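You operate a simulated robot arm through the tools that you are given. There is no shell and no other tool.

The job below is to be done with a simulated robot arm. You get a single attempt, and the scene is never put back.

TASK
Drain the waste tank to EMPTY through the drain socket, then park the hose coupling.
Fine: seat the coupling before the black drain lever opens, shut the lever before the coupling comes out; spill nothing.

Only the result counts: the job must be done as asked and must still hold three seconds after the hand-in. Knocking over, shifting, dropping, spilling or breaking anything else fails it.

THE ROBOT
A 7-joint arm with a two-finger parallel gripper, fixed in place. Base frame: the origin is at the foot of the arm, x ahead of it, y to its left, z up. Units: m, rad, N and s.
With the tool pointing down near the work surface it reaches from about 0.28 to 0.7 m from the base axis. Its first joint turns from -2.897 to 2.897 rad. Payload 1.57 kg.
The tool frame sits at the grasp point between the pads (the TCP): z along the fingers, y along the line on which they close. The tips reach 0.03 m beyond it. Largest opening 0.08 m; finger width 0.017, thickness 0.012; the body of the gripper, 0.04 by 0.082 m, starts 0.08 m behind the TCP.
Orientation is that of the tool frame in the base frame, as a unit quaternion [x, y, z, w]. With the fingers straight down and closing along the base's y, the tool's x points along the base's -x, its y along +y and its z along -z.

THE INTERFACE
- The arm moves only by the tool send_rows. Its argument "plan" is a list of rows, each a list of 7 numbers: the shift along the tool's x, y, z in units of 400 mm (1.0 is 400 mm), then the turn, a rotation vector about the tool's x, y, z in units of 120 degrees (1.0 is 120 degrees), then the gripper command, from -1 (shut) to 1 (fully open), values between in proportion. In form: [[x, y, z, ax, ay, az, gripper], ...]. A call has 1 to 20 rows; each row is the pose to reach, as a shift and turn from the pose commanded when the call began, along the tool's axes at that moment. A call with a number of a shift or a turn outside -1 to 1 is refused whole. Each row takes 0.2 s and may step no farther than 0.05 m and 0.15 rad from the row before; otherwise, or with a gripper value out of range, the whole call is refused. A pose out of reach is approached as far as the arm can. The call stops where the force on the tool passes 40 N (or 10 N more than at its start, if that is more) or the arm is blocked; 0.2 s more then pass. The fingers move at their own pace (about 0.072 m/s each) and stop on an object; they squeeze with about 37 N. The grip force told is the motor's: it shows also when the fingers shut on nothing. Time passes only in rows, and 0.2 s behind the last, so rows that repeat a pose let the fingers close. It gives the time, the measured TCP pose, the force on the tool (base axes), the opening and the grip force at its end, in the units of the frame above (readings bear some noise), with the torque about the TCP (base axes, N m) and any sound that the robot's microphone picked up.
- Cameras (640 x 400 px; columns grow to the right, rows downward): "scene" is fixed at [0.2195, 0.6495, 1.3604]; the picture's right is [-0.97, -0.26, 0.00], its down [-0.15, 0.58, -0.80] and it looks along [0.20, -0.77, -0.60] (base axes); focal length 324 px, centre (320, 200). "wrist" rides on the gripper at [0.072, -0.007, -0.122] in the tool frame; the picture's right is [0.09, 1.00, 0.00], its down [-0.84, 0.08, -0.54] and it looks along [-0.54, 0.05, 0.84] (tool axes); focal length 238 px, centre (320, 200). There is no depth. A picture from a camera that has moved, and an enlarged one, comes with that camera's place and axes in the base frame and with its lens.
- snapshot(camera): a new picture of that camera. No time passes.
- slide_trunk(by): slides the trunk up (or, below 0, down) by that many m; the arm rides with it, the base frame stays. It gives what a move gives, with no picture.
- close_up(camera, box): a new picture of the part [left, top, right, bottom] of that camera's present view, enlarged. No time passes.
- close_job(): hands the job in; it is judged then, once.

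Places have to be worked out from the pictures, the camera data and where the tool is seen. Open the gripper and draw the arm clear of the work before you hand the job in, unless the task says otherwise.

The tools are called after ">>>" as a command line: name --pt "numbers of a row" for each row, then --argument value for the rest, lists and objects as JSON in quotes. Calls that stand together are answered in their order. send_rows: Moves the arm, as the interface text tells. Its arguments: {"type":"object","properties":{"plan":{"type":"array"}},"required":["plan"]} The other tools are called the same way: slide_trunk (by) slides the trunk up or down; snapshot (camera) takes a picture; close_up (camera, box) takes an enlarged picture of a part of a camera's view; close_job () hands the job in.

At the start:

```text
time: 0.0
position: [0.4396, 0.0778, 1.1158]
tool_rot: [0.001, 1.0, 0.0, 0.001]
ft_force: [0.0, 0.3, 0.0]
moment: [-0.01, -0.01, -0.01]
finger_gap: 0.08
grip_force: 0.0
trunk travel left (down, up): [-0.375, 0.105]
```

scene: 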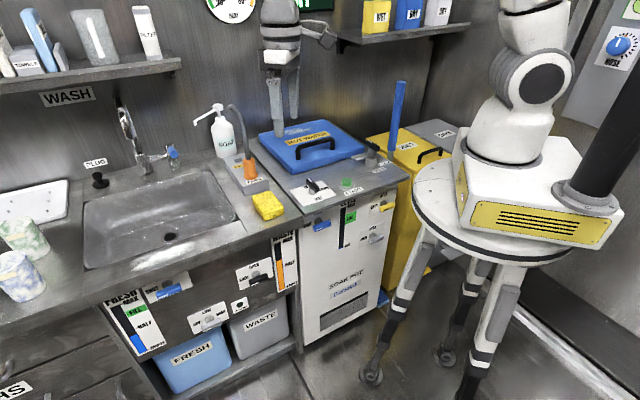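
wrist: 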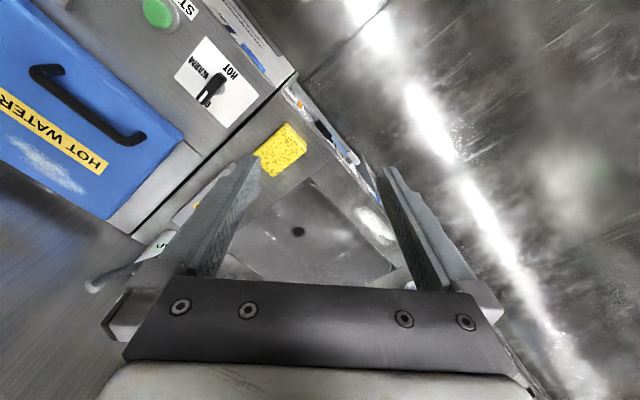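

The scene shows a sink unit, a hot-water tank, fresh/waste tanks below, gauges and levers. I'll take enlarged views to read the labels and find the hose coupling, drain socket and lever.

>>> close_up --camera "scene" --box '[80, 220, 320, 370]'

>>> close_up --camera "scene" --box '[180, 90, 340, 190]'

>>> close_up --camera "scene" --box '[280, 160, 440, 260]'

>>> close_up --camera "scene" --box '[220, 220, 400, 332]'

```text
2.67 times, centred on (200, 295) of scene
camera zoom: at [0.2195, 0.6495, 1.3604], right [-0.97, -0.26, 0.0], down [-0.15, 0.58, -0.8], along [0.2, -0.77, -0.6], focal length 865 px, centre (640, -53)
```

zoom: 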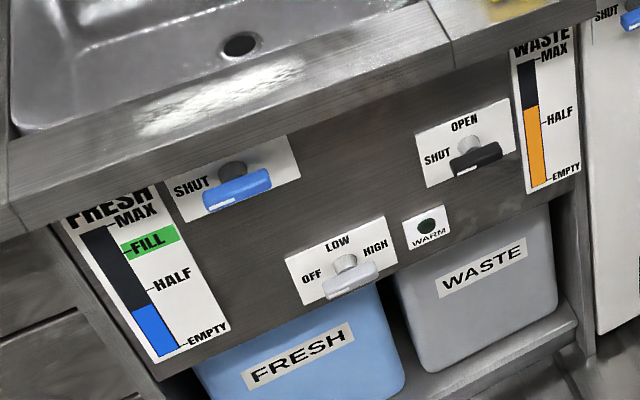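

```text
4.00 times, centred on (260, 140) of scene
camera zoom: at [0.2195, 0.6495, 1.3604], right [-0.97, -0.26, 0.0], down [-0.15, 0.58, -0.8], along [0.2, -0.77, -0.6], focal length 1297 px, centre (560, 440)
```

zoom: 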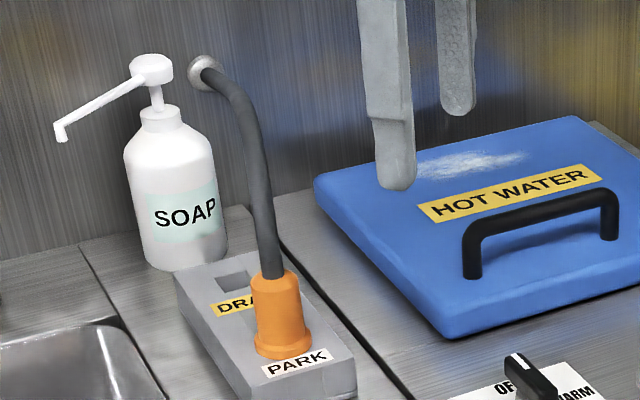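

```text
4.00 times, centred on (360, 210) of scene
camera zoom: at [0.2195, 0.6495, 1.3604], right [-0.97, -0.26, 0.0], down [-0.15, 0.58, -0.8], along [0.2, -0.77, -0.6], focal length 1297 px, centre (160, 160)
```

zoom: 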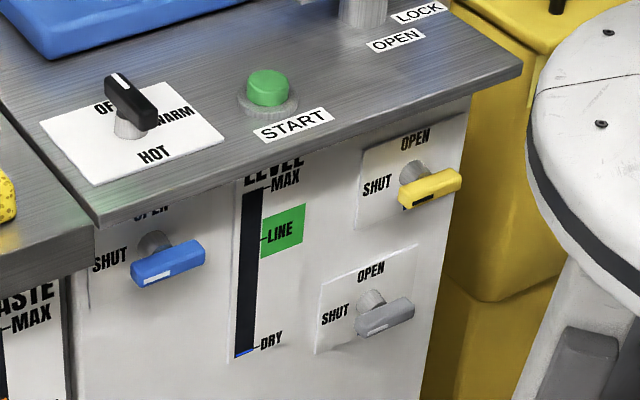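

```text
3.56 times, centred on (310, 276) of scene
camera zoom: at [0.2195, 0.6495, 1.3604], right [-0.97, -0.26, 0.0], down [-0.15, 0.58, -0.8], along [0.2, -0.77, -0.6], focal length 1153 px, centre (356, -70)
```

zoom: 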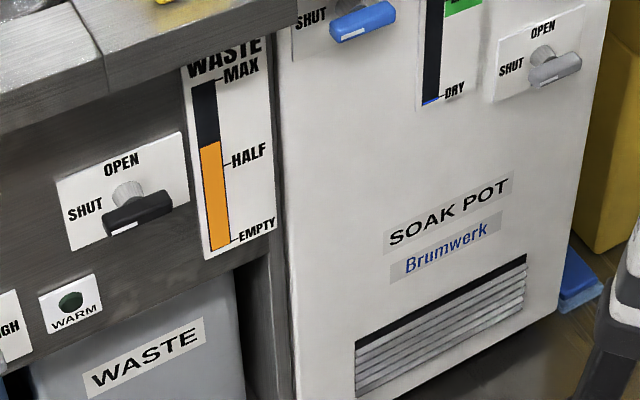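

The coupling (orange) sits in the PARK hole of a grey block with DRAIN hole behind it. The counter is turned 45° from the base; the black waste lever is on the front panel near (0.53, 0.11, 0.64), pointing to SHUT. I move over for a closer wrist view of the block, turning the tool -45° about vertical.

>>> send_rows --pt "-0.058 -0.053 0.034 0 0 0.0625 1" --pt "-0.117 -0.107 0.068 0 0 0.125 1" --pt "-0.175 -0.16 0.1025 0 0 0.1875 1" --pt "-0.233 -0.213 0.137 0 0 0.25 1" --pt "-0.292 -0.267 0.171 0 0 0.3125 1" --pt "-0.35 -0.32 0.205 0 0 0.375 1" --pt "-0.35 -0.32 0.205 0 0 0.375 1"

>>> snapshot --camera "wrist"

>>> snapshot --camera "scene"

```text
time: 1.6
position: [0.5798, -0.0475, 1.0353]
tool_rot: [0.384, 0.923, 0.0, 0.0]
ft_force: [-0.1, 0.2, -0.7]
moment: [0.04, 0.03, 0.02]
finger_gap: 0.0801
grip_force: 0.0
trunk travel left (down, up): [-0.375, 0.105]
```

```text
taken
camera wrist: at [0.5242, -0.0018, 1.1568], right [0.64, 0.77, 0.0], down [0.65, -0.54, 0.54], along [0.42, -0.35, -0.84], focal length 238 px, centre (320, 200)
```

wrist: 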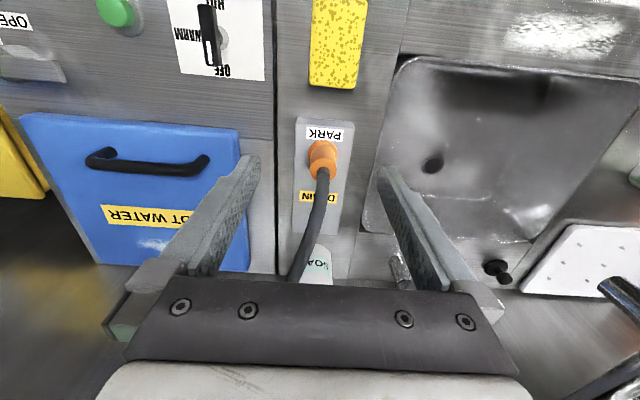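

```text
taken
```

scene: 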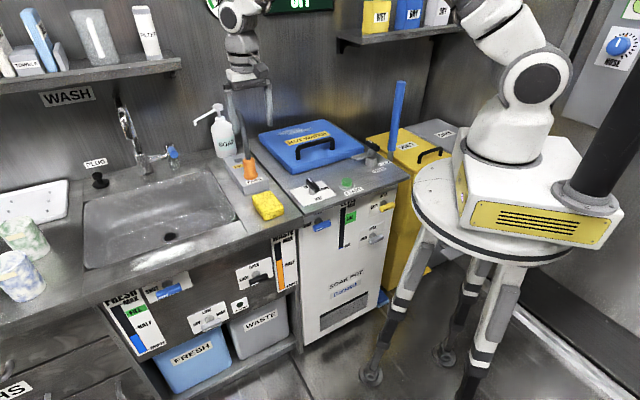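

The coupling and socket block now show clearly from above; I enlarge the wrist view for detail.

>>> close_up --camera "wrist" --box '[260, 100, 388, 260]'

>>> close_up --camera "scene" --box '[200, 130, 290, 200]'

```text
2.50 times, centred on (324, 180) of wrist
camera zoom: at [0.5242, -0.0018, 1.1568], right [0.64, 0.77, 0.0], down [0.65, -0.54, 0.54], along [0.42, -0.35, -0.84], focal length 596 px, centre (310, 250)
```

zoom: 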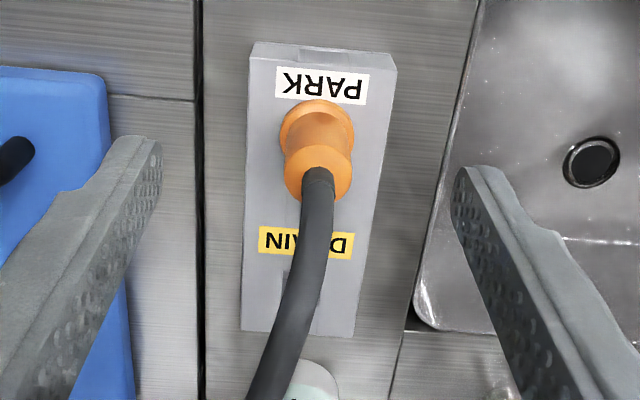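

```text
5.71 times, centred on (245, 165) of scene
camera zoom: at [0.2195, 0.6495, 1.3604], right [-0.97, -0.26, 0.0], down [-0.15, 0.58, -0.8], along [0.2, -0.77, -0.6], focal length 1853 px, centre (749, 400)
```

zoom: 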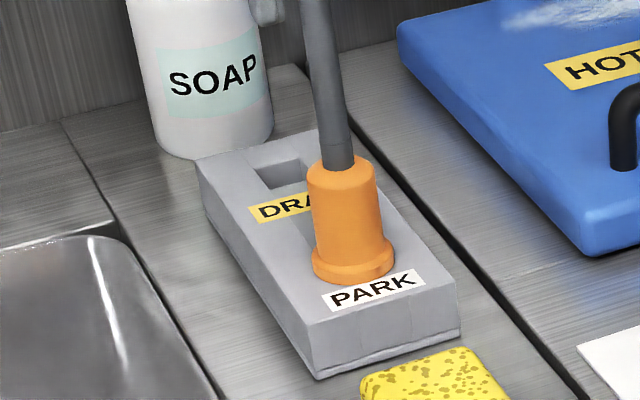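

The coupling is vertical near (0.628, -0.083), from about z 0.83 to 0.89, and DRAIN is ~0.11 m behind it, partly hidden by the hose. I shift the camera left and down to see the drain hole unobstructed.

>>> send_rows --pt "-0.046 0.062 0.033 0 0 0 1" --pt "-0.091 0.124 0.065 0 0 0 1" --pt "-0.137 0.186 0.098 0 0 0 1" --pt "-0.182 0.248 0.13 0 0 0 1" --pt "-0.228 0.31 0.163 0 0 0 1" --pt "-0.228 0.31 0.163 0 0 0 1"

>>> snapshot --camera "wrist"

>>> snapshot --camera "scene"

```text
time: 3.0
position: [0.7199, -0.0272, 0.9649]
tool_rot: [0.383, 0.924, -0.001, -0.001]
ft_force: [0.6, 0.0, -0.3]
moment: [-0.01, 0.03, -0.01]
finger_gap: 0.0801
grip_force: 0.1
out of reach, approached as far as the arm can: row 5, 6
trunk travel left (down, up): [-0.375, 0.105]
```

```text
taken
camera wrist: at [0.665, 0.0201, 1.0878], right [0.64, 0.77, 0.0], down [0.65, -0.54, 0.54], along [0.41, -0.35, -0.84], focal length 238 px, centre (320, 200)
```

wrist: 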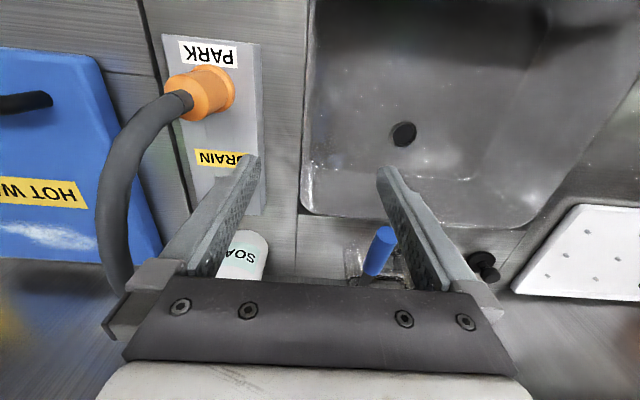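

```text
taken
```

scene: 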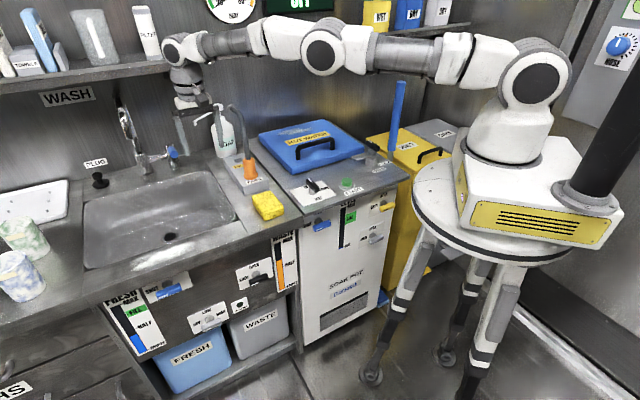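

The arm is near its reach limit here and a finger hides the drain hole. I close the fingers and retreat slightly so the hole becomes visible.

>>> send_rows --pt "0.06 0 0 0 0 0 -0.5" --pt "0.08 0 0 0 0 0 -0.8" --pt "0.08 0 0 0 0 0 -0.8" --pt "0.08 0 0 0 0 0 -0.8"

>>> close_up --camera "wrist" --box '[140, 60, 332, 300]'

>>> snapshot --camera "wrist"

```text
time: 4.0
position: [0.6992, -0.003, 0.9659]
tool_rot: [0.383, 0.924, 0.0, 0.0]
ft_force: [0.0, -0.5, 0.1]
moment: [0.0, 0.0, 0.02]
finger_gap: 0.0078
grip_force: 0.0
trunk travel left (down, up): [-0.375, 0.105]
```

```text
1.67 times, centred on (236, 180) of wrist
camera zoom: at [0.643, 0.0424, 1.0893], right [0.64, 0.77, 0.0], down [0.65, -0.54, 0.54], along [0.42, -0.35, -0.84], focal length 397 px, centre (460, 233)
```

zoom: 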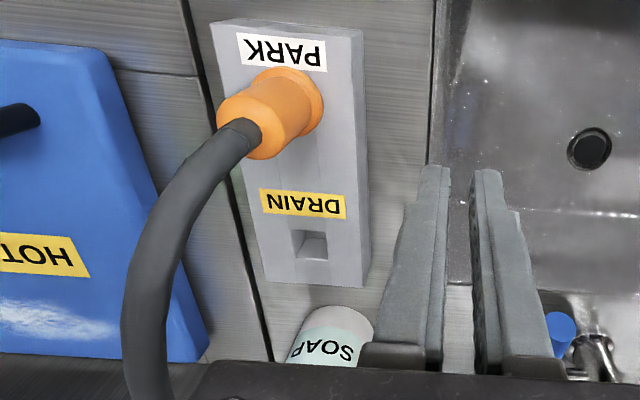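

```text
taken
camera wrist: at [0.643, 0.0424, 1.0893], right [0.64, 0.77, 0.0], down [0.65, -0.54, 0.54], along [0.42, -0.35, -0.84], focal length 238 px, centre (320, 200)
```

wrist: 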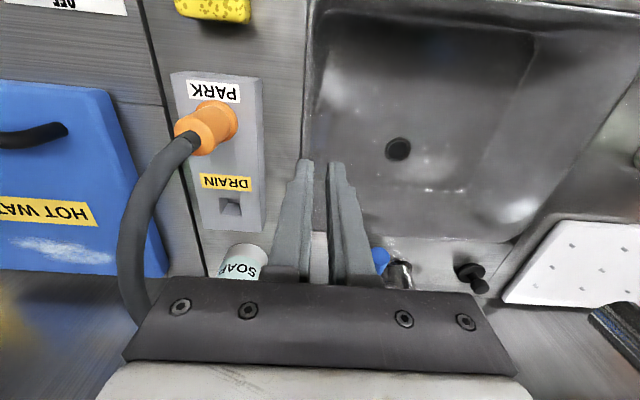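

The two views agree: block top at z≈0.839, block axis along (0.707,-0.707), PARK and DRAIN labels 0.100 m apart, so the holes are about 0.100 m apart; coupling centre ≈(0.628,-0.083). I now tilt the tool 45° so the fingers come in from the front under the hose, stopping at a pre-grasp pose.

>>> send_rows --pt "0.09 0 0 0 -0.06 0 1" --pt "0.18 0 0.01 0 -0.12 0 1" --pt "0.191 -0.06 0.02 0 -0.18 0 1" --pt "0.191 -0.13 0.03 0 -0.24 0 1" --pt "0.191 -0.2 0.04 0 -0.31 0 1" --pt "0.191 -0.268 0.04 0 -0.375 0 1" --pt "0.191 -0.268 0.04 0 -0.375 0 1"

>>> snapshot --camera "wrist"

>>> snapshot --camera "scene"

```text
time: 5.6
position: [0.5698, -0.0256, 0.9515]
tool_rot: [0.353, 0.853, -0.146, 0.355]
ft_force: [0.4, -0.4, 1.1]
moment: [-0.02, -0.02, -0.05]
finger_gap: 0.0801
grip_force: 0.0
trunk travel left (down, up): [-0.375, 0.105]
```

```text
taken
camera wrist: at [0.4667, 0.0668, 0.9868], right [0.66, 0.75, -0.06], down [0.2, -0.09, 0.98], along [0.73, -0.66, -0.21], focal length 238 px, centre (320, 200)
```

wrist: 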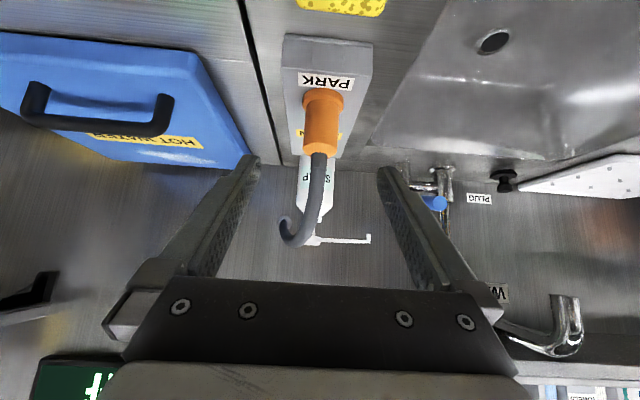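

```text
taken
```

scene: 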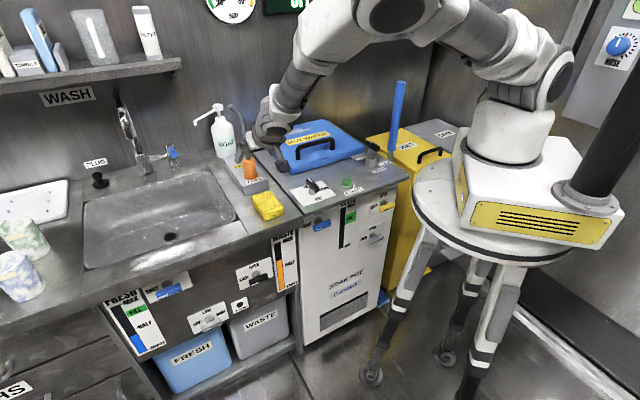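

Pre-grasp is well centred laterally (coupling between the fingers, tc≈0.385). I advance about 0.106 m along the fingers so the TCP reaches the coupling axis at z≈0.88, fingers open.

>>> send_rows --pt "-0.003 0 0.06 0 0 0 1" --pt "-0.006 0 0.12 0 0 0 1" --pt "-0.009 0 0.18 0 0 0 1" --pt "-0.011 0 0.23 0 0 0 1" --pt "-0.013 0 0.266 0 0 0 1" --pt "-0.013 0 0.266 0 0 0 1"

>>> snapshot --camera "wrist"

>>> close_up --camera "scene" --box '[190, 90, 318, 170]'

```text
time: 7.0
position: [0.6263, -0.0788, 0.8812]
tool_rot: [0.354, 0.853, -0.147, 0.354]
ft_force: [-0.6, -0.5, 0.3]
moment: [-0.01, -0.02, -0.02]
finger_gap: 0.0801
grip_force: 0.0
trunk travel left (down, up): [-0.375, 0.105]
```

```text
taken
camera wrist: at [0.5236, 0.0133, 0.9163], right [0.66, 0.75, -0.07], down [0.2, -0.09, 0.97], along [0.73, -0.66, -0.21], focal length 238 px, centre (320, 200)
```

wrist: 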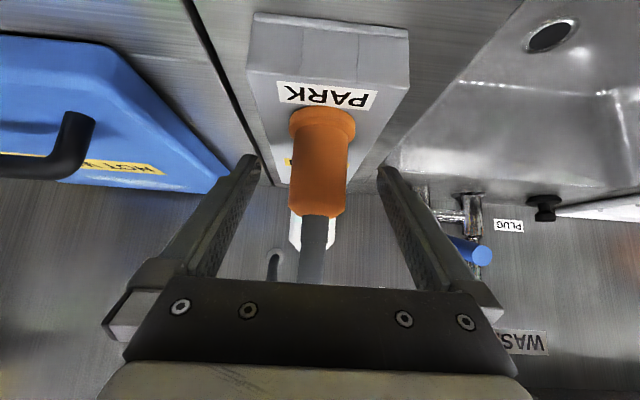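

```text
5.00 times, centred on (254, 130) of scene
camera zoom: at [0.2195, 0.6495, 1.3604], right [-0.97, -0.26, 0.0], down [-0.15, 0.58, -0.8], along [0.2, -0.77, -0.6], focal length 1621 px, centre (650, 550)
```

zoom: 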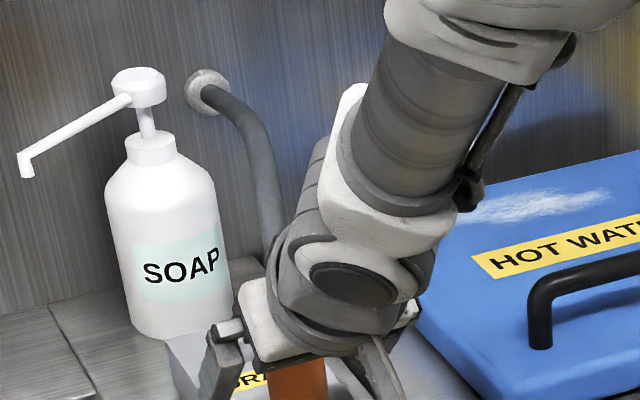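

TCP is at (0.626,-0.079,0.881), on the coupling axis within a couple of mm and centred. I close the fingers on the coupling.

>>> send_rows --pt "0 0 0 0 0 0 -1" --pt "0 0 0 0 0 0 -1" --pt "0 0 0 0 0 0 -1" --pt "0 0 0 0 0 0 -1"

>>> snapshot --camera "wrist"

```text
time: 8.0
position: [0.6268, -0.0788, 0.8802]
tool_rot: [0.354, 0.854, -0.146, 0.354]
ft_force: [-0.3, -0.3, 0.2]
moment: [-0.04, -0.01, -0.01]
finger_gap: 0.0327
grip_force: 36.8
trunk travel left (down, up): [-0.375, 0.105]
```

```text
taken
camera wrist: at [0.5234, 0.0135, 0.9165], right [0.66, 0.75, -0.07], down [0.2, -0.09, 0.97], along [0.73, -0.65, -0.21], focal length 238 px, centre (320, 200)
```

wrist: 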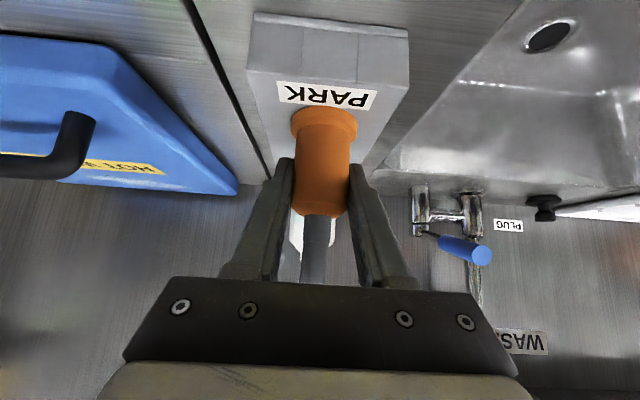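

Gripped (gap 0.033 m, 37 N). I lift straight up in 1 cm steps, which is (-0.707, 0, -0.707) in tool axes.

>>> send_rows --pt "-0.0177 0 -0.0177 0 0 0 -1" --pt "-0.0354 0 -0.0354 0 0 0 -1" --pt "-0.053 0 -0.053 0 0 0 -1" --pt "-0.0707 0 -0.0707 0 0 0 -1" --pt "-0.0884 0 -0.0884 0 0 0 -1" --pt "-0.1061 0 -0.1061 0 0 0 -1"

>>> snapshot --camera "wrist"

>>> snapshot --camera "scene"

```text
time: 9.4
position: [0.6264, -0.0808, 0.9415]
tool_rot: [0.353, 0.854, -0.146, 0.354]
ft_force: [0.0, 0.3, -1.3]
moment: [0.03, -0.02, -0.03]
finger_gap: 0.0326
grip_force: 37.2
trunk travel left (down, up): [-0.375, 0.105]
```

```text
taken
camera wrist: at [0.524, 0.0116, 0.9774], right [0.66, 0.75, -0.07], down [0.2, -0.09, 0.97], along [0.72, -0.66, -0.21], focal length 238 px, centre (320, 200)
```

wrist: 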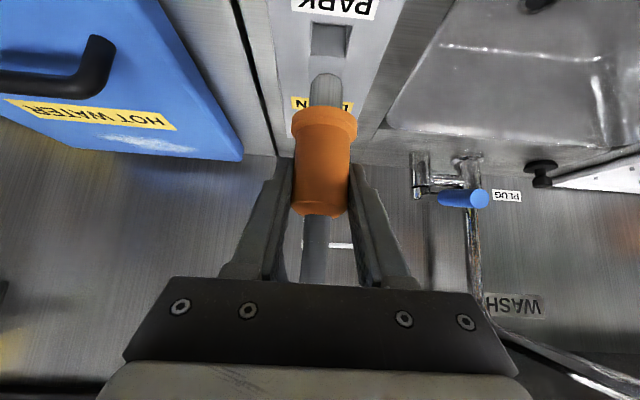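

```text
taken
```

scene: 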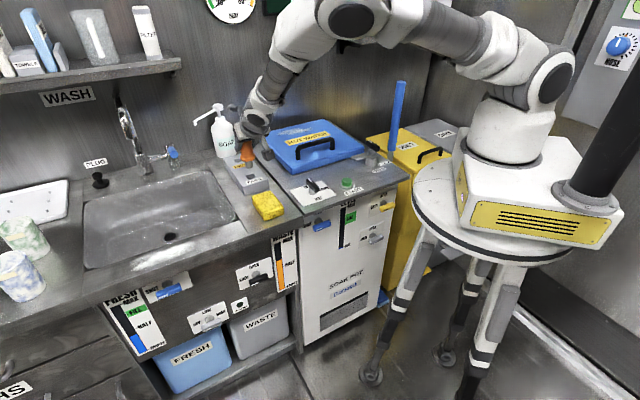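

The coupling is out, showing a round ~20 mm spigot over a ~26 mm square hole. I need the exact hole spacing, so I look closely at the block from both cameras.

>>> close_up --camera "scene" --box '[210, 140, 290, 190]'

>>> close_up --camera "wrist" --box '[256, 0, 416, 120]'

```text
8.00 times, centred on (250, 165) of scene
camera zoom: at [0.2195, 0.6495, 1.3604], right [-0.97, -0.26, 0.0], down [-0.15, 0.58, -0.8], along [0.2, -0.77, -0.6], focal length 2594 px, centre (880, 480)
```

zoom: 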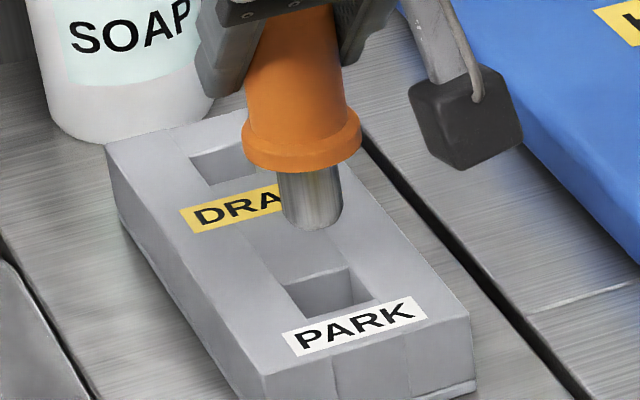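

```text
3.33 times, centred on (336, 60) of wrist
camera zoom: at [0.524, 0.0116, 0.9774], right [0.66, 0.75, -0.07], down [0.2, -0.09, 0.97], along [0.72, -0.66, -0.21], focal length 794 px, centre (267, 667)
```

zoom: 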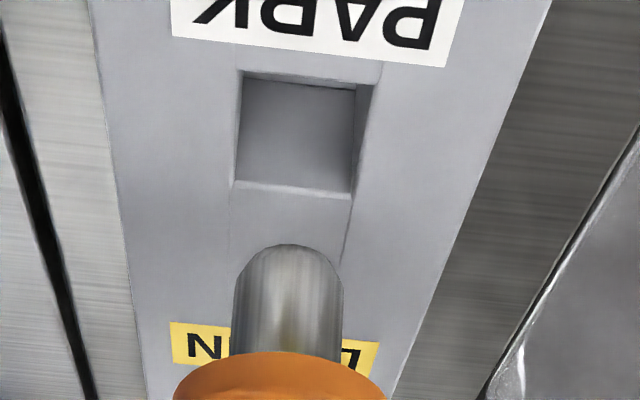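

The scene view shows PARK hole centred at e≈0.5006 and DRAIN at e≈0.610 along the block, i.e. a spacing of ~0.109–0.110 m (holes ~26 mm, spigot ~20 mm). I carry the coupling 0.1095 m straight along the block at this height.

>>> send_rows --pt "-0.0323 0 0.0323 0 0 0 -1" --pt "-0.0645 0 0.0645 0 0 0 -1" --pt "-0.0968 0 0.0968 0 0 0 -1" --pt "-0.129 0 0.129 0 0 0 -1" --pt "-0.1613 0 0.1613 0 0 0 -1" --pt "-0.1936 0 0.1936 0 0 0 -1" --pt "-0.1936 0 0.1936 0 0 0 -1" --pt "-0.1936 0 0.1936 0 0 0 -1"

>>> close_up --camera "wrist" --box '[240, 0, 432, 140]'

>>> close_up --camera "scene" --box '[210, 125, 290, 175]'

>>> snapshot --camera "scene"

```text
time: 11.2
position: [0.7052, -0.1594, 0.9402]
tool_rot: [0.353, 0.854, -0.146, 0.353]
ft_force: [-0.1, 0.8, -1.9]
moment: [0.03, -0.02, -0.03]
finger_gap: 0.0326
grip_force: 36.9
trunk travel left (down, up): [-0.375, 0.105]
```

```text
2.86 times, centred on (336, 70) of wrist
camera zoom: at [0.6027, -0.0651, 0.976], right [0.66, 0.75, -0.07], down [0.2, -0.09, 0.97], along [0.73, -0.65, -0.21], focal length 681 px, centre (274, 571)
```

zoom: 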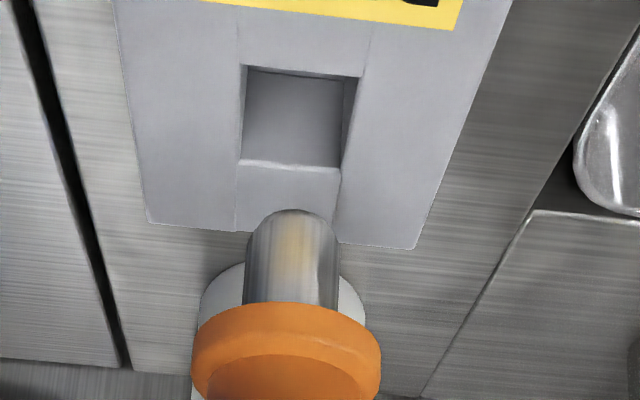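

```text
8.00 times, centred on (250, 150) of scene
camera zoom: at [0.2195, 0.6495, 1.3604], right [-0.97, -0.26, 0.0], down [-0.15, 0.58, -0.8], along [0.2, -0.77, -0.6], focal length 2594 px, centre (880, 600)
```

zoom: 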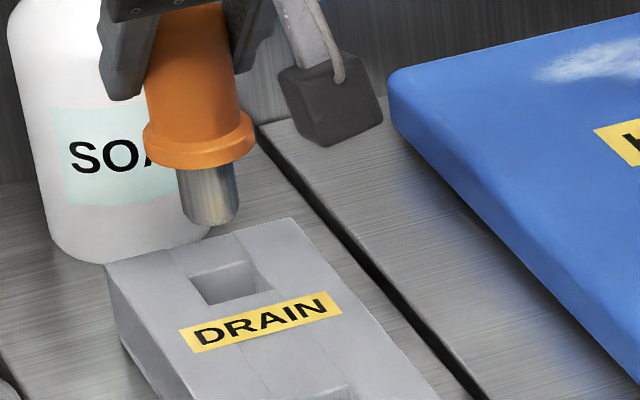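

```text
taken
```

scene: 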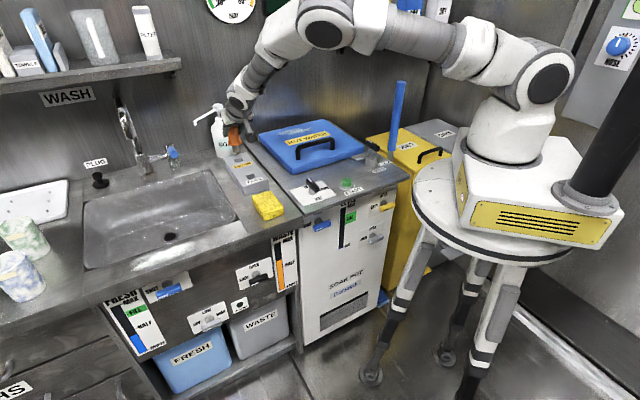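

Comparing this view with the one over PARK, the hole sits ~1.4 mm to the -t side and ~1 mm farther than the coupling. I correct that and lower 2.2 cm to just above the hole rim, then check.

>>> send_rows --pt "-0.0018 -0.0038 0.0018 0 0 0 -1" --pt "0.0177 -0.0038 0.0213 0 0 0 -1" --pt "0.0371 -0.0038 0.0407 0 0 0 -1" --pt "0.0371 -0.0038 0.0407 0 0 0 -1"

>>> close_up --camera "wrist" --box '[240, 0, 432, 140]'

>>> close_up --camera "scene" --box '[210, 125, 290, 175]'

```text
time: 12.2
position: [0.7048, -0.1603, 0.9174]
tool_rot: [0.353, 0.854, -0.146, 0.354]
ft_force: [-0.5, 0.3, -1.5]
moment: [-0.01, -0.01, 0.0]
finger_gap: 0.0327
grip_force: 37.1
trunk travel left (down, up): [-0.375, 0.105]
```

```text
2.86 times, centred on (336, 70) of wrist
camera zoom: at [0.6022, -0.0679, 0.9534], right [0.66, 0.75, -0.06], down [0.2, -0.09, 0.97], along [0.73, -0.66, -0.21], focal length 681 px, centre (274, 571)
```

zoom: 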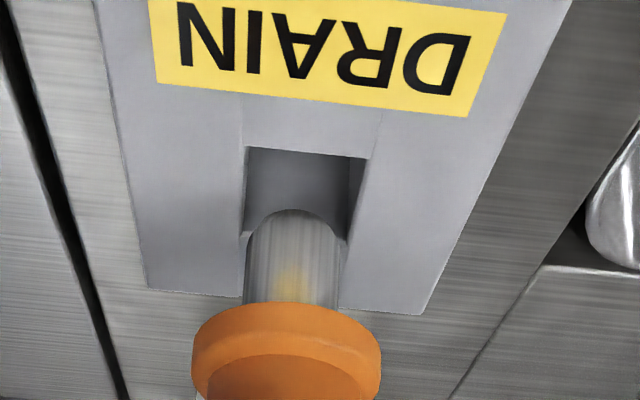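

```text
8.00 times, centred on (250, 150) of scene
camera zoom: at [0.2195, 0.6495, 1.3604], right [-0.97, -0.26, 0.0], down [-0.15, 0.58, -0.8], along [0.2, -0.77, -0.6], focal length 2594 px, centre (880, 600)
```

zoom: 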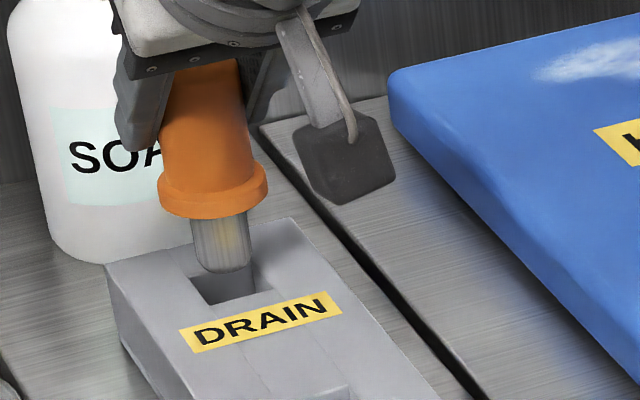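

The spigot tip is just above and aligned with the DRAIN hole in both views. I lower the remaining 3.8 cm in small steps, watching the force.

>>> send_rows --pt "0.0106 0 0.0106 0 0 0 -1" --pt "0.0212 0 0.0212 0 0 0 -1" --pt "0.0318 0 0.0318 0 0 0 -1" --pt "0.0424 0 0.0424 0 0 0 -1" --pt "0.053 0 0.053 0 0 0 -1" --pt "0.0636 0 0.0636 0 0 0 -1" --pt "0.068 0 0.068 0 0 0 -1" --pt "0.068 0 0.068 0 0 0 -1"

>>> close_up --camera "wrist" --box '[240, 0, 432, 140]'

>>> close_up --camera "scene" --box '[210, 125, 290, 175]'

```text
time: 14.0
position: [0.7025, -0.1598, 0.8821]
tool_rot: [0.354, 0.854, -0.146, 0.353]
ft_force: [0.3, -0.4, 0.0]
moment: [0.03, -0.04, 0.04]
finger_gap: 0.0326
grip_force: 37.2
trunk travel left (down, up): [-0.375, 0.105]
```

```text
2.86 times, centred on (336, 70) of wrist
camera zoom: at [0.6008, -0.0675, 0.9169], right [0.66, 0.75, -0.07], down [0.2, -0.09, 0.97], along [0.73, -0.65, -0.21], focal length 681 px, centre (274, 571)
```

zoom: 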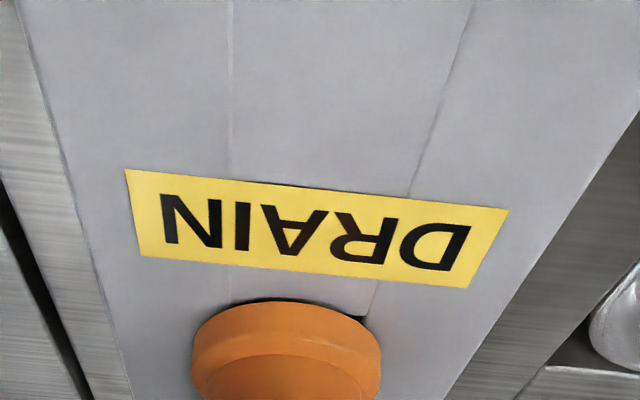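

```text
8.00 times, centred on (250, 150) of scene
camera zoom: at [0.2195, 0.6495, 1.3604], right [-0.97, -0.26, 0.0], down [-0.15, 0.58, -0.8], along [0.2, -0.77, -0.6], focal length 2594 px, centre (880, 600)
```

zoom: 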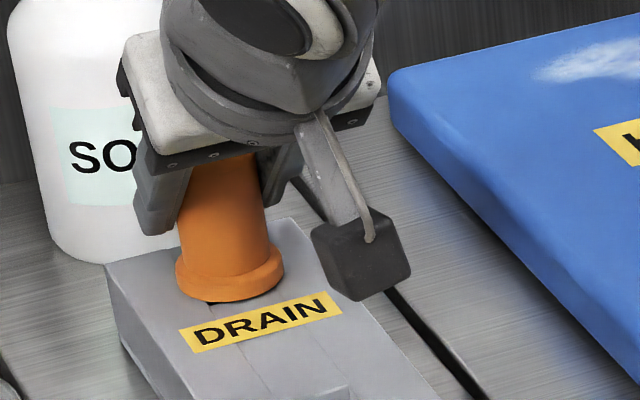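

Inserted nearly fully with no contact force; z=0.882 vs 0.880 in PARK, so maybe 1–2 mm remain. I press down gently a few more mm to make sure it is fully seated.

>>> send_rows --pt "0.0027 0 0.0027 0 0 0 -1" --pt "0.0053 0 0.0053 0 0 0 -1" --pt "0.0053 0 0.0053 0 0 0 -1"

>>> close_up --camera "wrist" --box '[240, 0, 432, 140]'

```text
time: 14.8
position: [0.704, -0.1603, 0.8808]
tool_rot: [0.353, 0.853, -0.146, 0.356]
ft_force: [-10.0, 4.8, 19.5]
moment: [0.33, 0.62, 0.0]
finger_gap: 0.0325
grip_force: 37.3
trunk travel left (down, up): [-0.375, 0.105]
```

```text
2.86 times, centred on (336, 70) of wrist
camera zoom: at [0.6007, -0.0675, 0.9159], right [0.66, 0.75, -0.06], down [0.2, -0.09, 0.98], along [0.73, -0.65, -0.21], focal length 681 px, centre (274, 571)
```

zoom: 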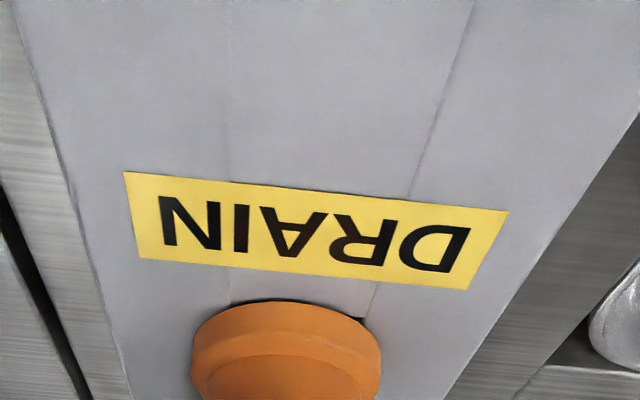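

The reaction of ~20 N shows the coupling is fully seated. I ease off the pressure by 2.5 mm, open the fingers and back out along the tool axis.

>>> send_rows --pt "-0.0044 0 -0.0044 0 0 0 -1" --pt "-0.0044 0 -0.0044 0 0 0 0.2" --pt "-0.0044 0 -0.0044 0 0 0 1" --pt "-0.0044 0 -0.0044 0 0 0 1" --pt "-0.0044 0 -0.0044 0 0 0 1" --pt "-0.0044 0 -0.05 0 0 0 1" --pt "-0.0044 0 -0.12 0 0 0 1" --pt "-0.0044 0 -0.2 0 0 0 1" --pt "-0.0044 0 -0.3 0 0 0 1" --pt "-0.0044 0 -0.4 0 0 0 1"

>>> snapshot --camera "wrist"

>>> snapshot --camera "scene"

>>> close_up --camera "scene" --box '[210, 125, 290, 175]'

```text
time: 17.0
position: [0.625, -0.0789, 0.991]
tool_rot: [0.353, 0.853, -0.147, 0.354]
ft_force: [0.6, 0.2, -0.6]
moment: [-0.02, 0.02, -0.01]
finger_gap: 0.0799
grip_force: 0.1
trunk travel left (down, up): [-0.375, 0.105]
```

```text
taken
camera wrist: at [0.5231, 0.0133, 1.026], right [0.66, 0.75, -0.07], down [0.2, -0.09, 0.97], along [0.72, -0.66, -0.21], focal length 238 px, centre (320, 200)
```

wrist: 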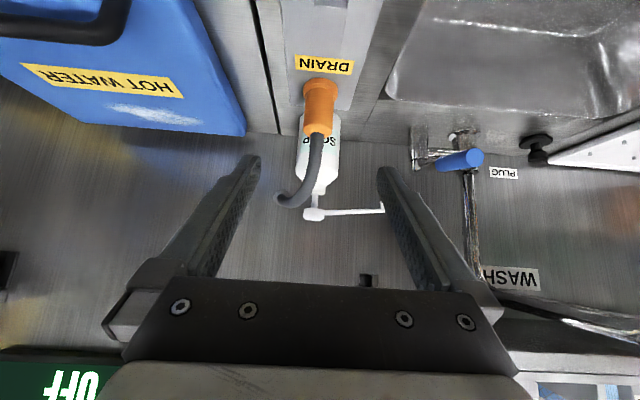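

```text
taken
```

scene: 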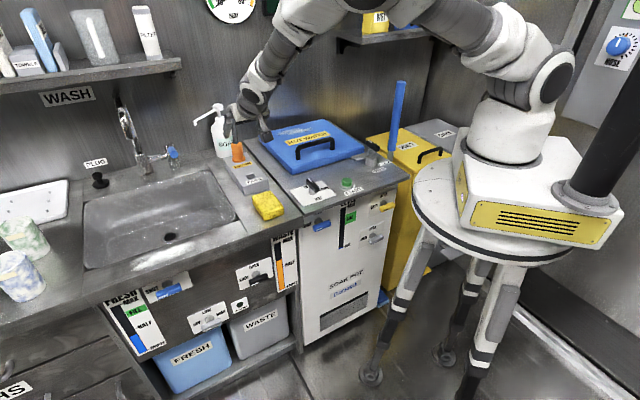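

```text
8.00 times, centred on (250, 150) of scene
camera zoom: at [0.2195, 0.6495, 1.3604], right [-0.97, -0.26, 0.0], down [-0.15, 0.58, -0.8], along [0.2, -0.77, -0.6], focal length 2594 px, centre (880, 600)
```

zoom: 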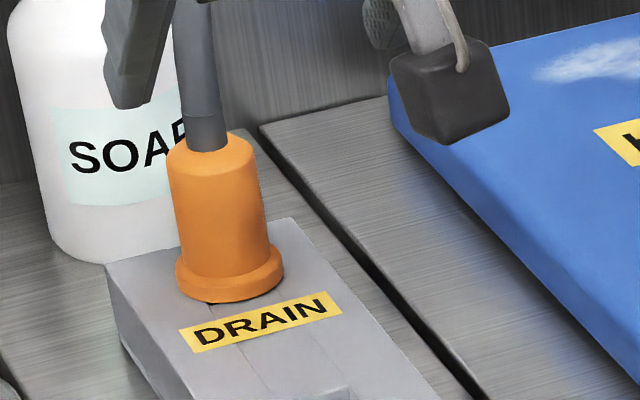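

The coupling stands upright and fully seated in DRAIN. Next I draw the arm back off the counter and then down in front of the cabinet to view the black lever.

>>> send_rows --pt "0.068 0.014 -0.068 0 0 0 1" --pt "0.136 0.028 -0.136 0 0 0 1" --pt "0.204 0.043 -0.204 0 0 0 1" --pt "0.273 0.057 -0.273 0 0 0 1" --pt "0.341 0.071 -0.341 0 0 0 1" --pt "0.409 0.086 -0.409 0 0 0 1" --pt "0.477 0.1 -0.477 0 0 0 1" --pt "0.477 0.1 -0.477 0 0 0 1"

>>> send_rows --pt "0.08 0.01 0.041 0 0 0 1" --pt "0.16 0.02 0.082 0 0 0 1" --pt "0.24 0.031 0.123 0 0 0 1" --pt "0.32 0.041 0.164 0 0 0 1" --pt "0.4 0.052 0.205 0 0 0 1" --pt "0.48 0.062 0.246 0 0 0 1" --pt "0.564 0.0725 0.288 0 0 0 1" --pt "0.564 0.0725 0.288 0 0 0 1"

>>> snapshot --camera "wrist"

>>> snapshot --camera "scene"

```text
time: 18.8
position: [0.4625, 0.1363, 0.992]
tool_rot: [0.353, 0.854, -0.146, 0.354]
ft_force: [-0.3, 0.2, -0.8]
moment: [-0.02, -0.01, 0.01]
finger_gap: 0.08
grip_force: 0.1
trunk travel left (down, up): [-0.375, 0.105]
```

```text
time: 20.6
position: [0.4235, 0.2174, 0.7498]
tool_rot: [0.352, 0.854, -0.146, 0.354]
ft_force: [0.0, -0.1, -0.1]
moment: [0.04, 0.01, 0.01]
finger_gap: 0.0799
grip_force: 0.0
trunk travel left (down, up): [-0.375, 0.105]
```

```text
taken
camera wrist: at [0.3222, 0.3098, 0.7855], right [0.66, 0.75, -0.07], down [0.2, -0.09, 0.97], along [0.73, -0.66, -0.21], focal length 238 px, centre (320, 200)
```

wrist: 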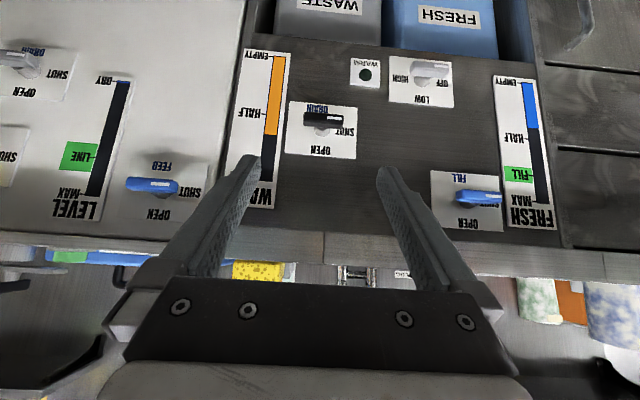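

```text
taken
```

scene: 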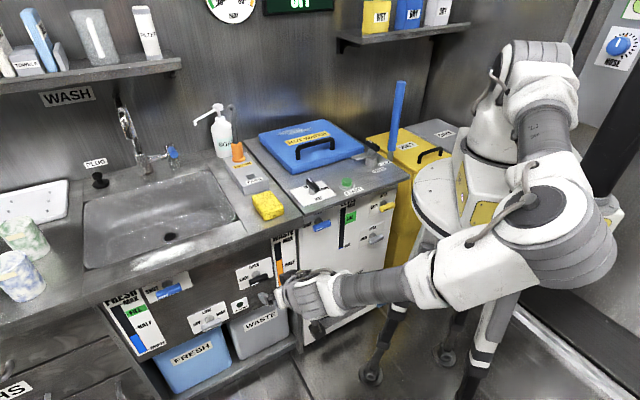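

The upside-down wrist view shows the black DRAIN lever with its white mark toward SHUT. I enlarge it to measure it.

>>> close_up --camera "wrist" --box '[272, 80, 368, 164]'

>>> close_up --camera "scene" --box '[220, 240, 300, 300]'

>>> close_up --camera "wrist" --box '[220, 30, 380, 230]'

```text
4.76 times, centred on (320, 122) of wrist
camera zoom: at [0.3222, 0.3098, 0.7855], right [0.66, 0.75, -0.07], down [0.2, -0.09, 0.97], along [0.73, -0.66, -0.21], focal length 1135 px, centre (320, 571)
```

zoom: 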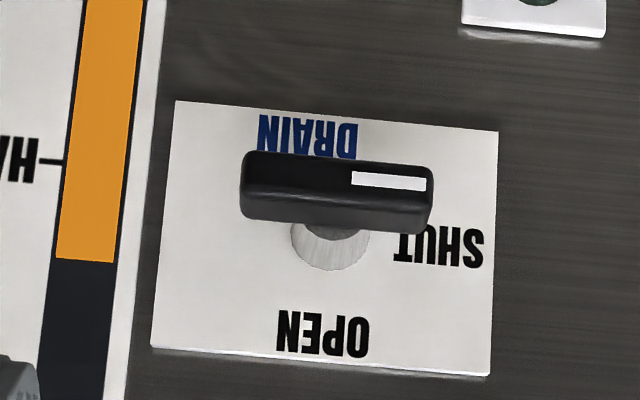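

```text
6.67 times, centred on (260, 270) of scene
camera zoom: at [0.2195, 0.6495, 1.3604], right [-0.97, -0.26, 0.0], down [-0.15, 0.58, -0.8], along [0.2, -0.77, -0.6], focal length 2162 px, centre (720, -267)
```

zoom: 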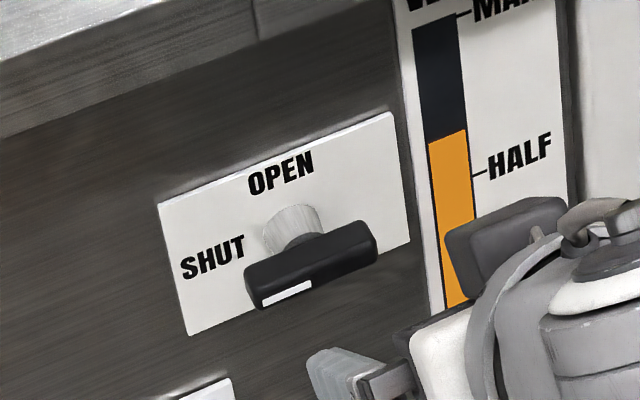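

```text
2.00 times, centred on (300, 130) of wrist
camera zoom: at [0.3222, 0.3098, 0.7855], right [0.66, 0.75, -0.07], down [0.2, -0.09, 0.97], along [0.73, -0.66, -0.21], focal length 477 px, centre (360, 340)
```

zoom: 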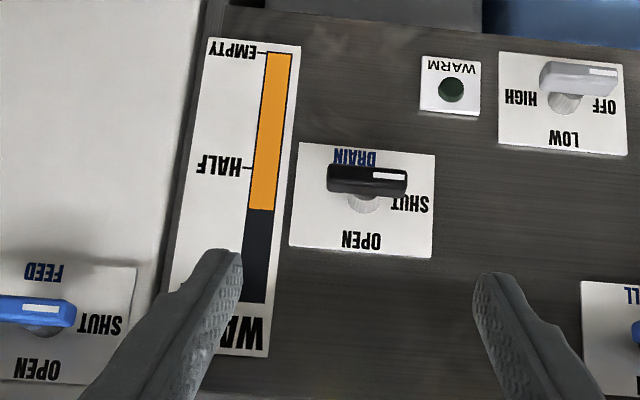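

Triangulating: plate at e≈0.350 centred at tc≈0.4595, z≈0.602; the bar is ~56×14 mm, its front face at e≈0.312, mark on the SHUT (+t) side. I first tilt the tool to horizontal in place (45° more about its y axis).

>>> send_rows --pt "0 0 0 0 -0.0625 0 1" --pt "0 0 0 0 -0.125 0 1" --pt "0 0 0 0 -0.1875 0 1" --pt "0 0 0 0 -0.25 0 1" --pt "0 0 0 0 -0.3125 0 1" --pt "0 0 0 0 -0.375 0 1" --pt "0 0 0 0 -0.375 0 1"

>>> snapshot --camera "wrist"

>>> snapshot --camera "scene"

```text
time: 22.2
position: [0.4251, 0.2261, 0.7545]
tool_rot: [0.274, 0.657, -0.262, 0.652]
ft_force: [0.1, 0.5, -0.6]
moment: [-0.01, 0.0, 0.02]
finger_gap: 0.08
grip_force: 0.0
trunk travel left (down, up): [-0.375, 0.105]
```

```text
taken
camera wrist: at [0.3329, 0.3086, 0.6839], right [0.7, 0.71, -0.08], down [-0.33, 0.42, 0.84], along [0.63, -0.56, 0.53], focal length 238 px, centre (320, 200)
```

wrist: 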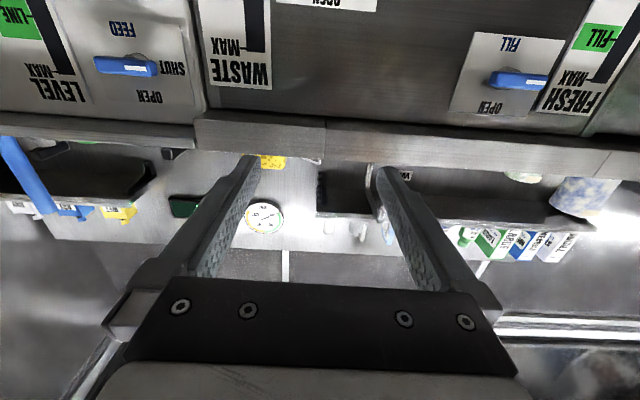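

```text
taken
```

scene: 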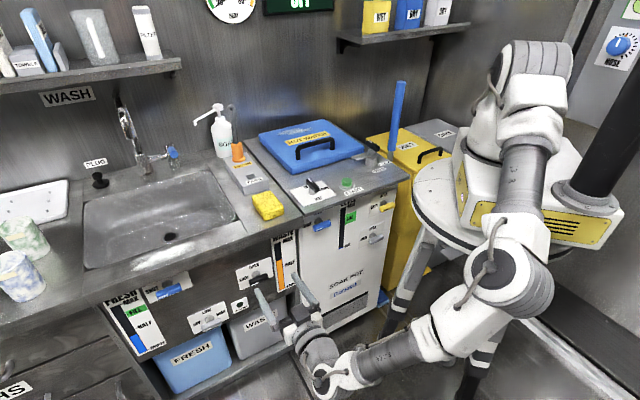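

The tool is nearly horizontal now; the reading differs by a few mm so I let it settle before rolling.

>>> send_rows --pt "0 0 0 0 0 0 1" --pt "0 0 0 0 0 0 1" --pt "0 0 0 0 0 0 1"

```text
time: 23.0
position: [0.4261, 0.225, 0.7536]
tool_rot: [0.276, 0.656, -0.263, 0.651]
ft_force: [0.5, -0.8, -0.2]
moment: [-0.01, 0.01, 0.0]
finger_gap: 0.0797
grip_force: 0.1
trunk travel left (down, up): [-0.375, 0.105]
```

The arm is close to fully stretched downward here (shoulder ≈1.2 m high), so the trunk should be lower for the lever work. I slide the trunk down 0.15 m; the TCP, well in front of the panel, goes to z≈0.60.

>>> slide_trunk --by -0.15

>>> snapshot --camera "scene"

>>> snapshot --camera "wrist"

```text
time: 24.8
position: [0.4272, 0.2227, 0.605]
tool_rot: [0.277, 0.656, -0.264, 0.651]
ft_force: [-1.1, 0.1, -0.3]
moment: [0.03, -0.02, 0.02]
finger_gap: 0.0799
grip_force: 0.1
trunk travel left (down, up): [-0.225, 0.255]
```

```text
taken
```

scene: 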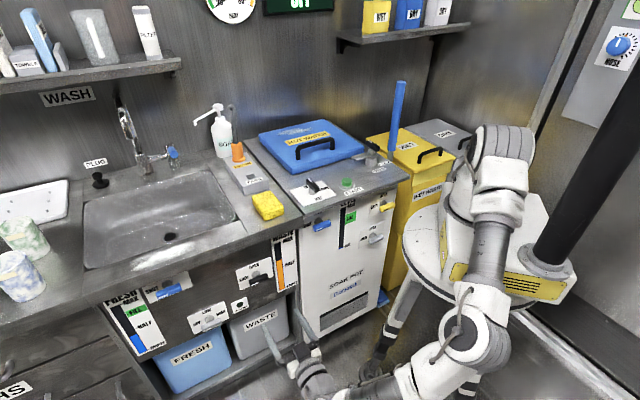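

```text
taken
camera wrist: at [0.3355, 0.306, 0.5343], right [0.7, 0.71, -0.08], down [-0.33, 0.42, 0.84], along [0.63, -0.57, 0.53], focal length 238 px, centre (320, 200)
```

wrist: 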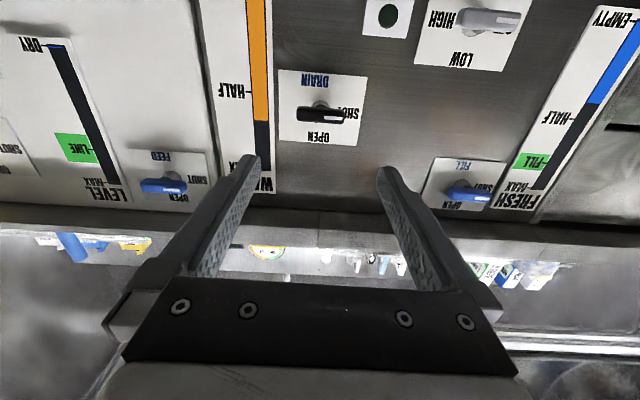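

The trunk rides fine. I raise the TCP 0.14 m with the arm, then slide the trunk down another 0.15 m so the arm works at a comfortable height relative to its shoulder.

>>> send_rows --pt "-0.07 0 0 0 0 0 1" --pt "-0.14 0 0 0 0 0 1" --pt "-0.21 0 0 0 0 0 1" --pt "-0.28 0 0 0 0 0 1" --pt "-0.35 0 0 0 0 0 1" --pt "-0.35 0 0 0 0 0 1"

>>> slide_trunk --by -0.15

>>> snapshot --camera "scene"

>>> snapshot --camera "wrist"

```text
time: 26.1
position: [0.4256, 0.2143, 0.7361]
tool_rot: [0.271, 0.653, -0.27, 0.654]
ft_force: [-0.8, 0.8, -0.8]
moment: [0.01, -0.02, 0.0]
finger_gap: 0.0797
grip_force: 0.0
trunk travel left (down, up): [-0.225, 0.255]
```

```text
time: 27.9
position: [0.425, 0.2134, 0.5863]
tool_rot: [0.271, 0.654, -0.27, 0.653]
ft_force: [0.8, 0.8, 0.0]
moment: [0.02, 0.0, 0.03]
finger_gap: 0.0802
grip_force: 0.0
trunk travel left (down, up): [-0.075, 0.405]
```

```text
taken
```

scene: 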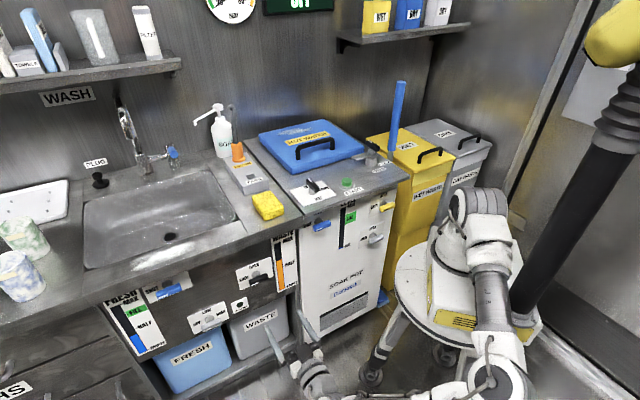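

```text
taken
camera wrist: at [0.3333, 0.2958, 0.5159], right [0.7, 0.7, -0.09], down [-0.33, 0.44, 0.84], along [0.63, -0.56, 0.54], focal length 238 px, centre (320, 200)
```

wrist: 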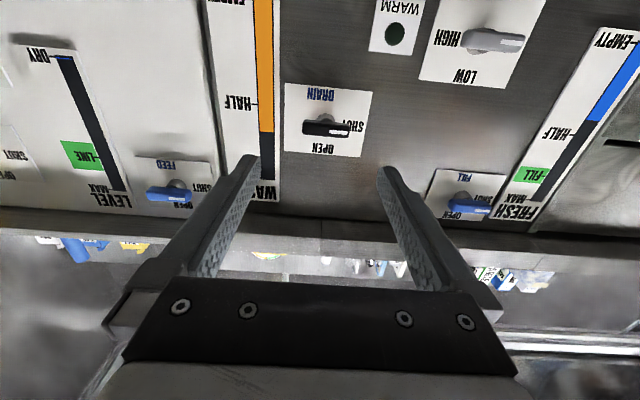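

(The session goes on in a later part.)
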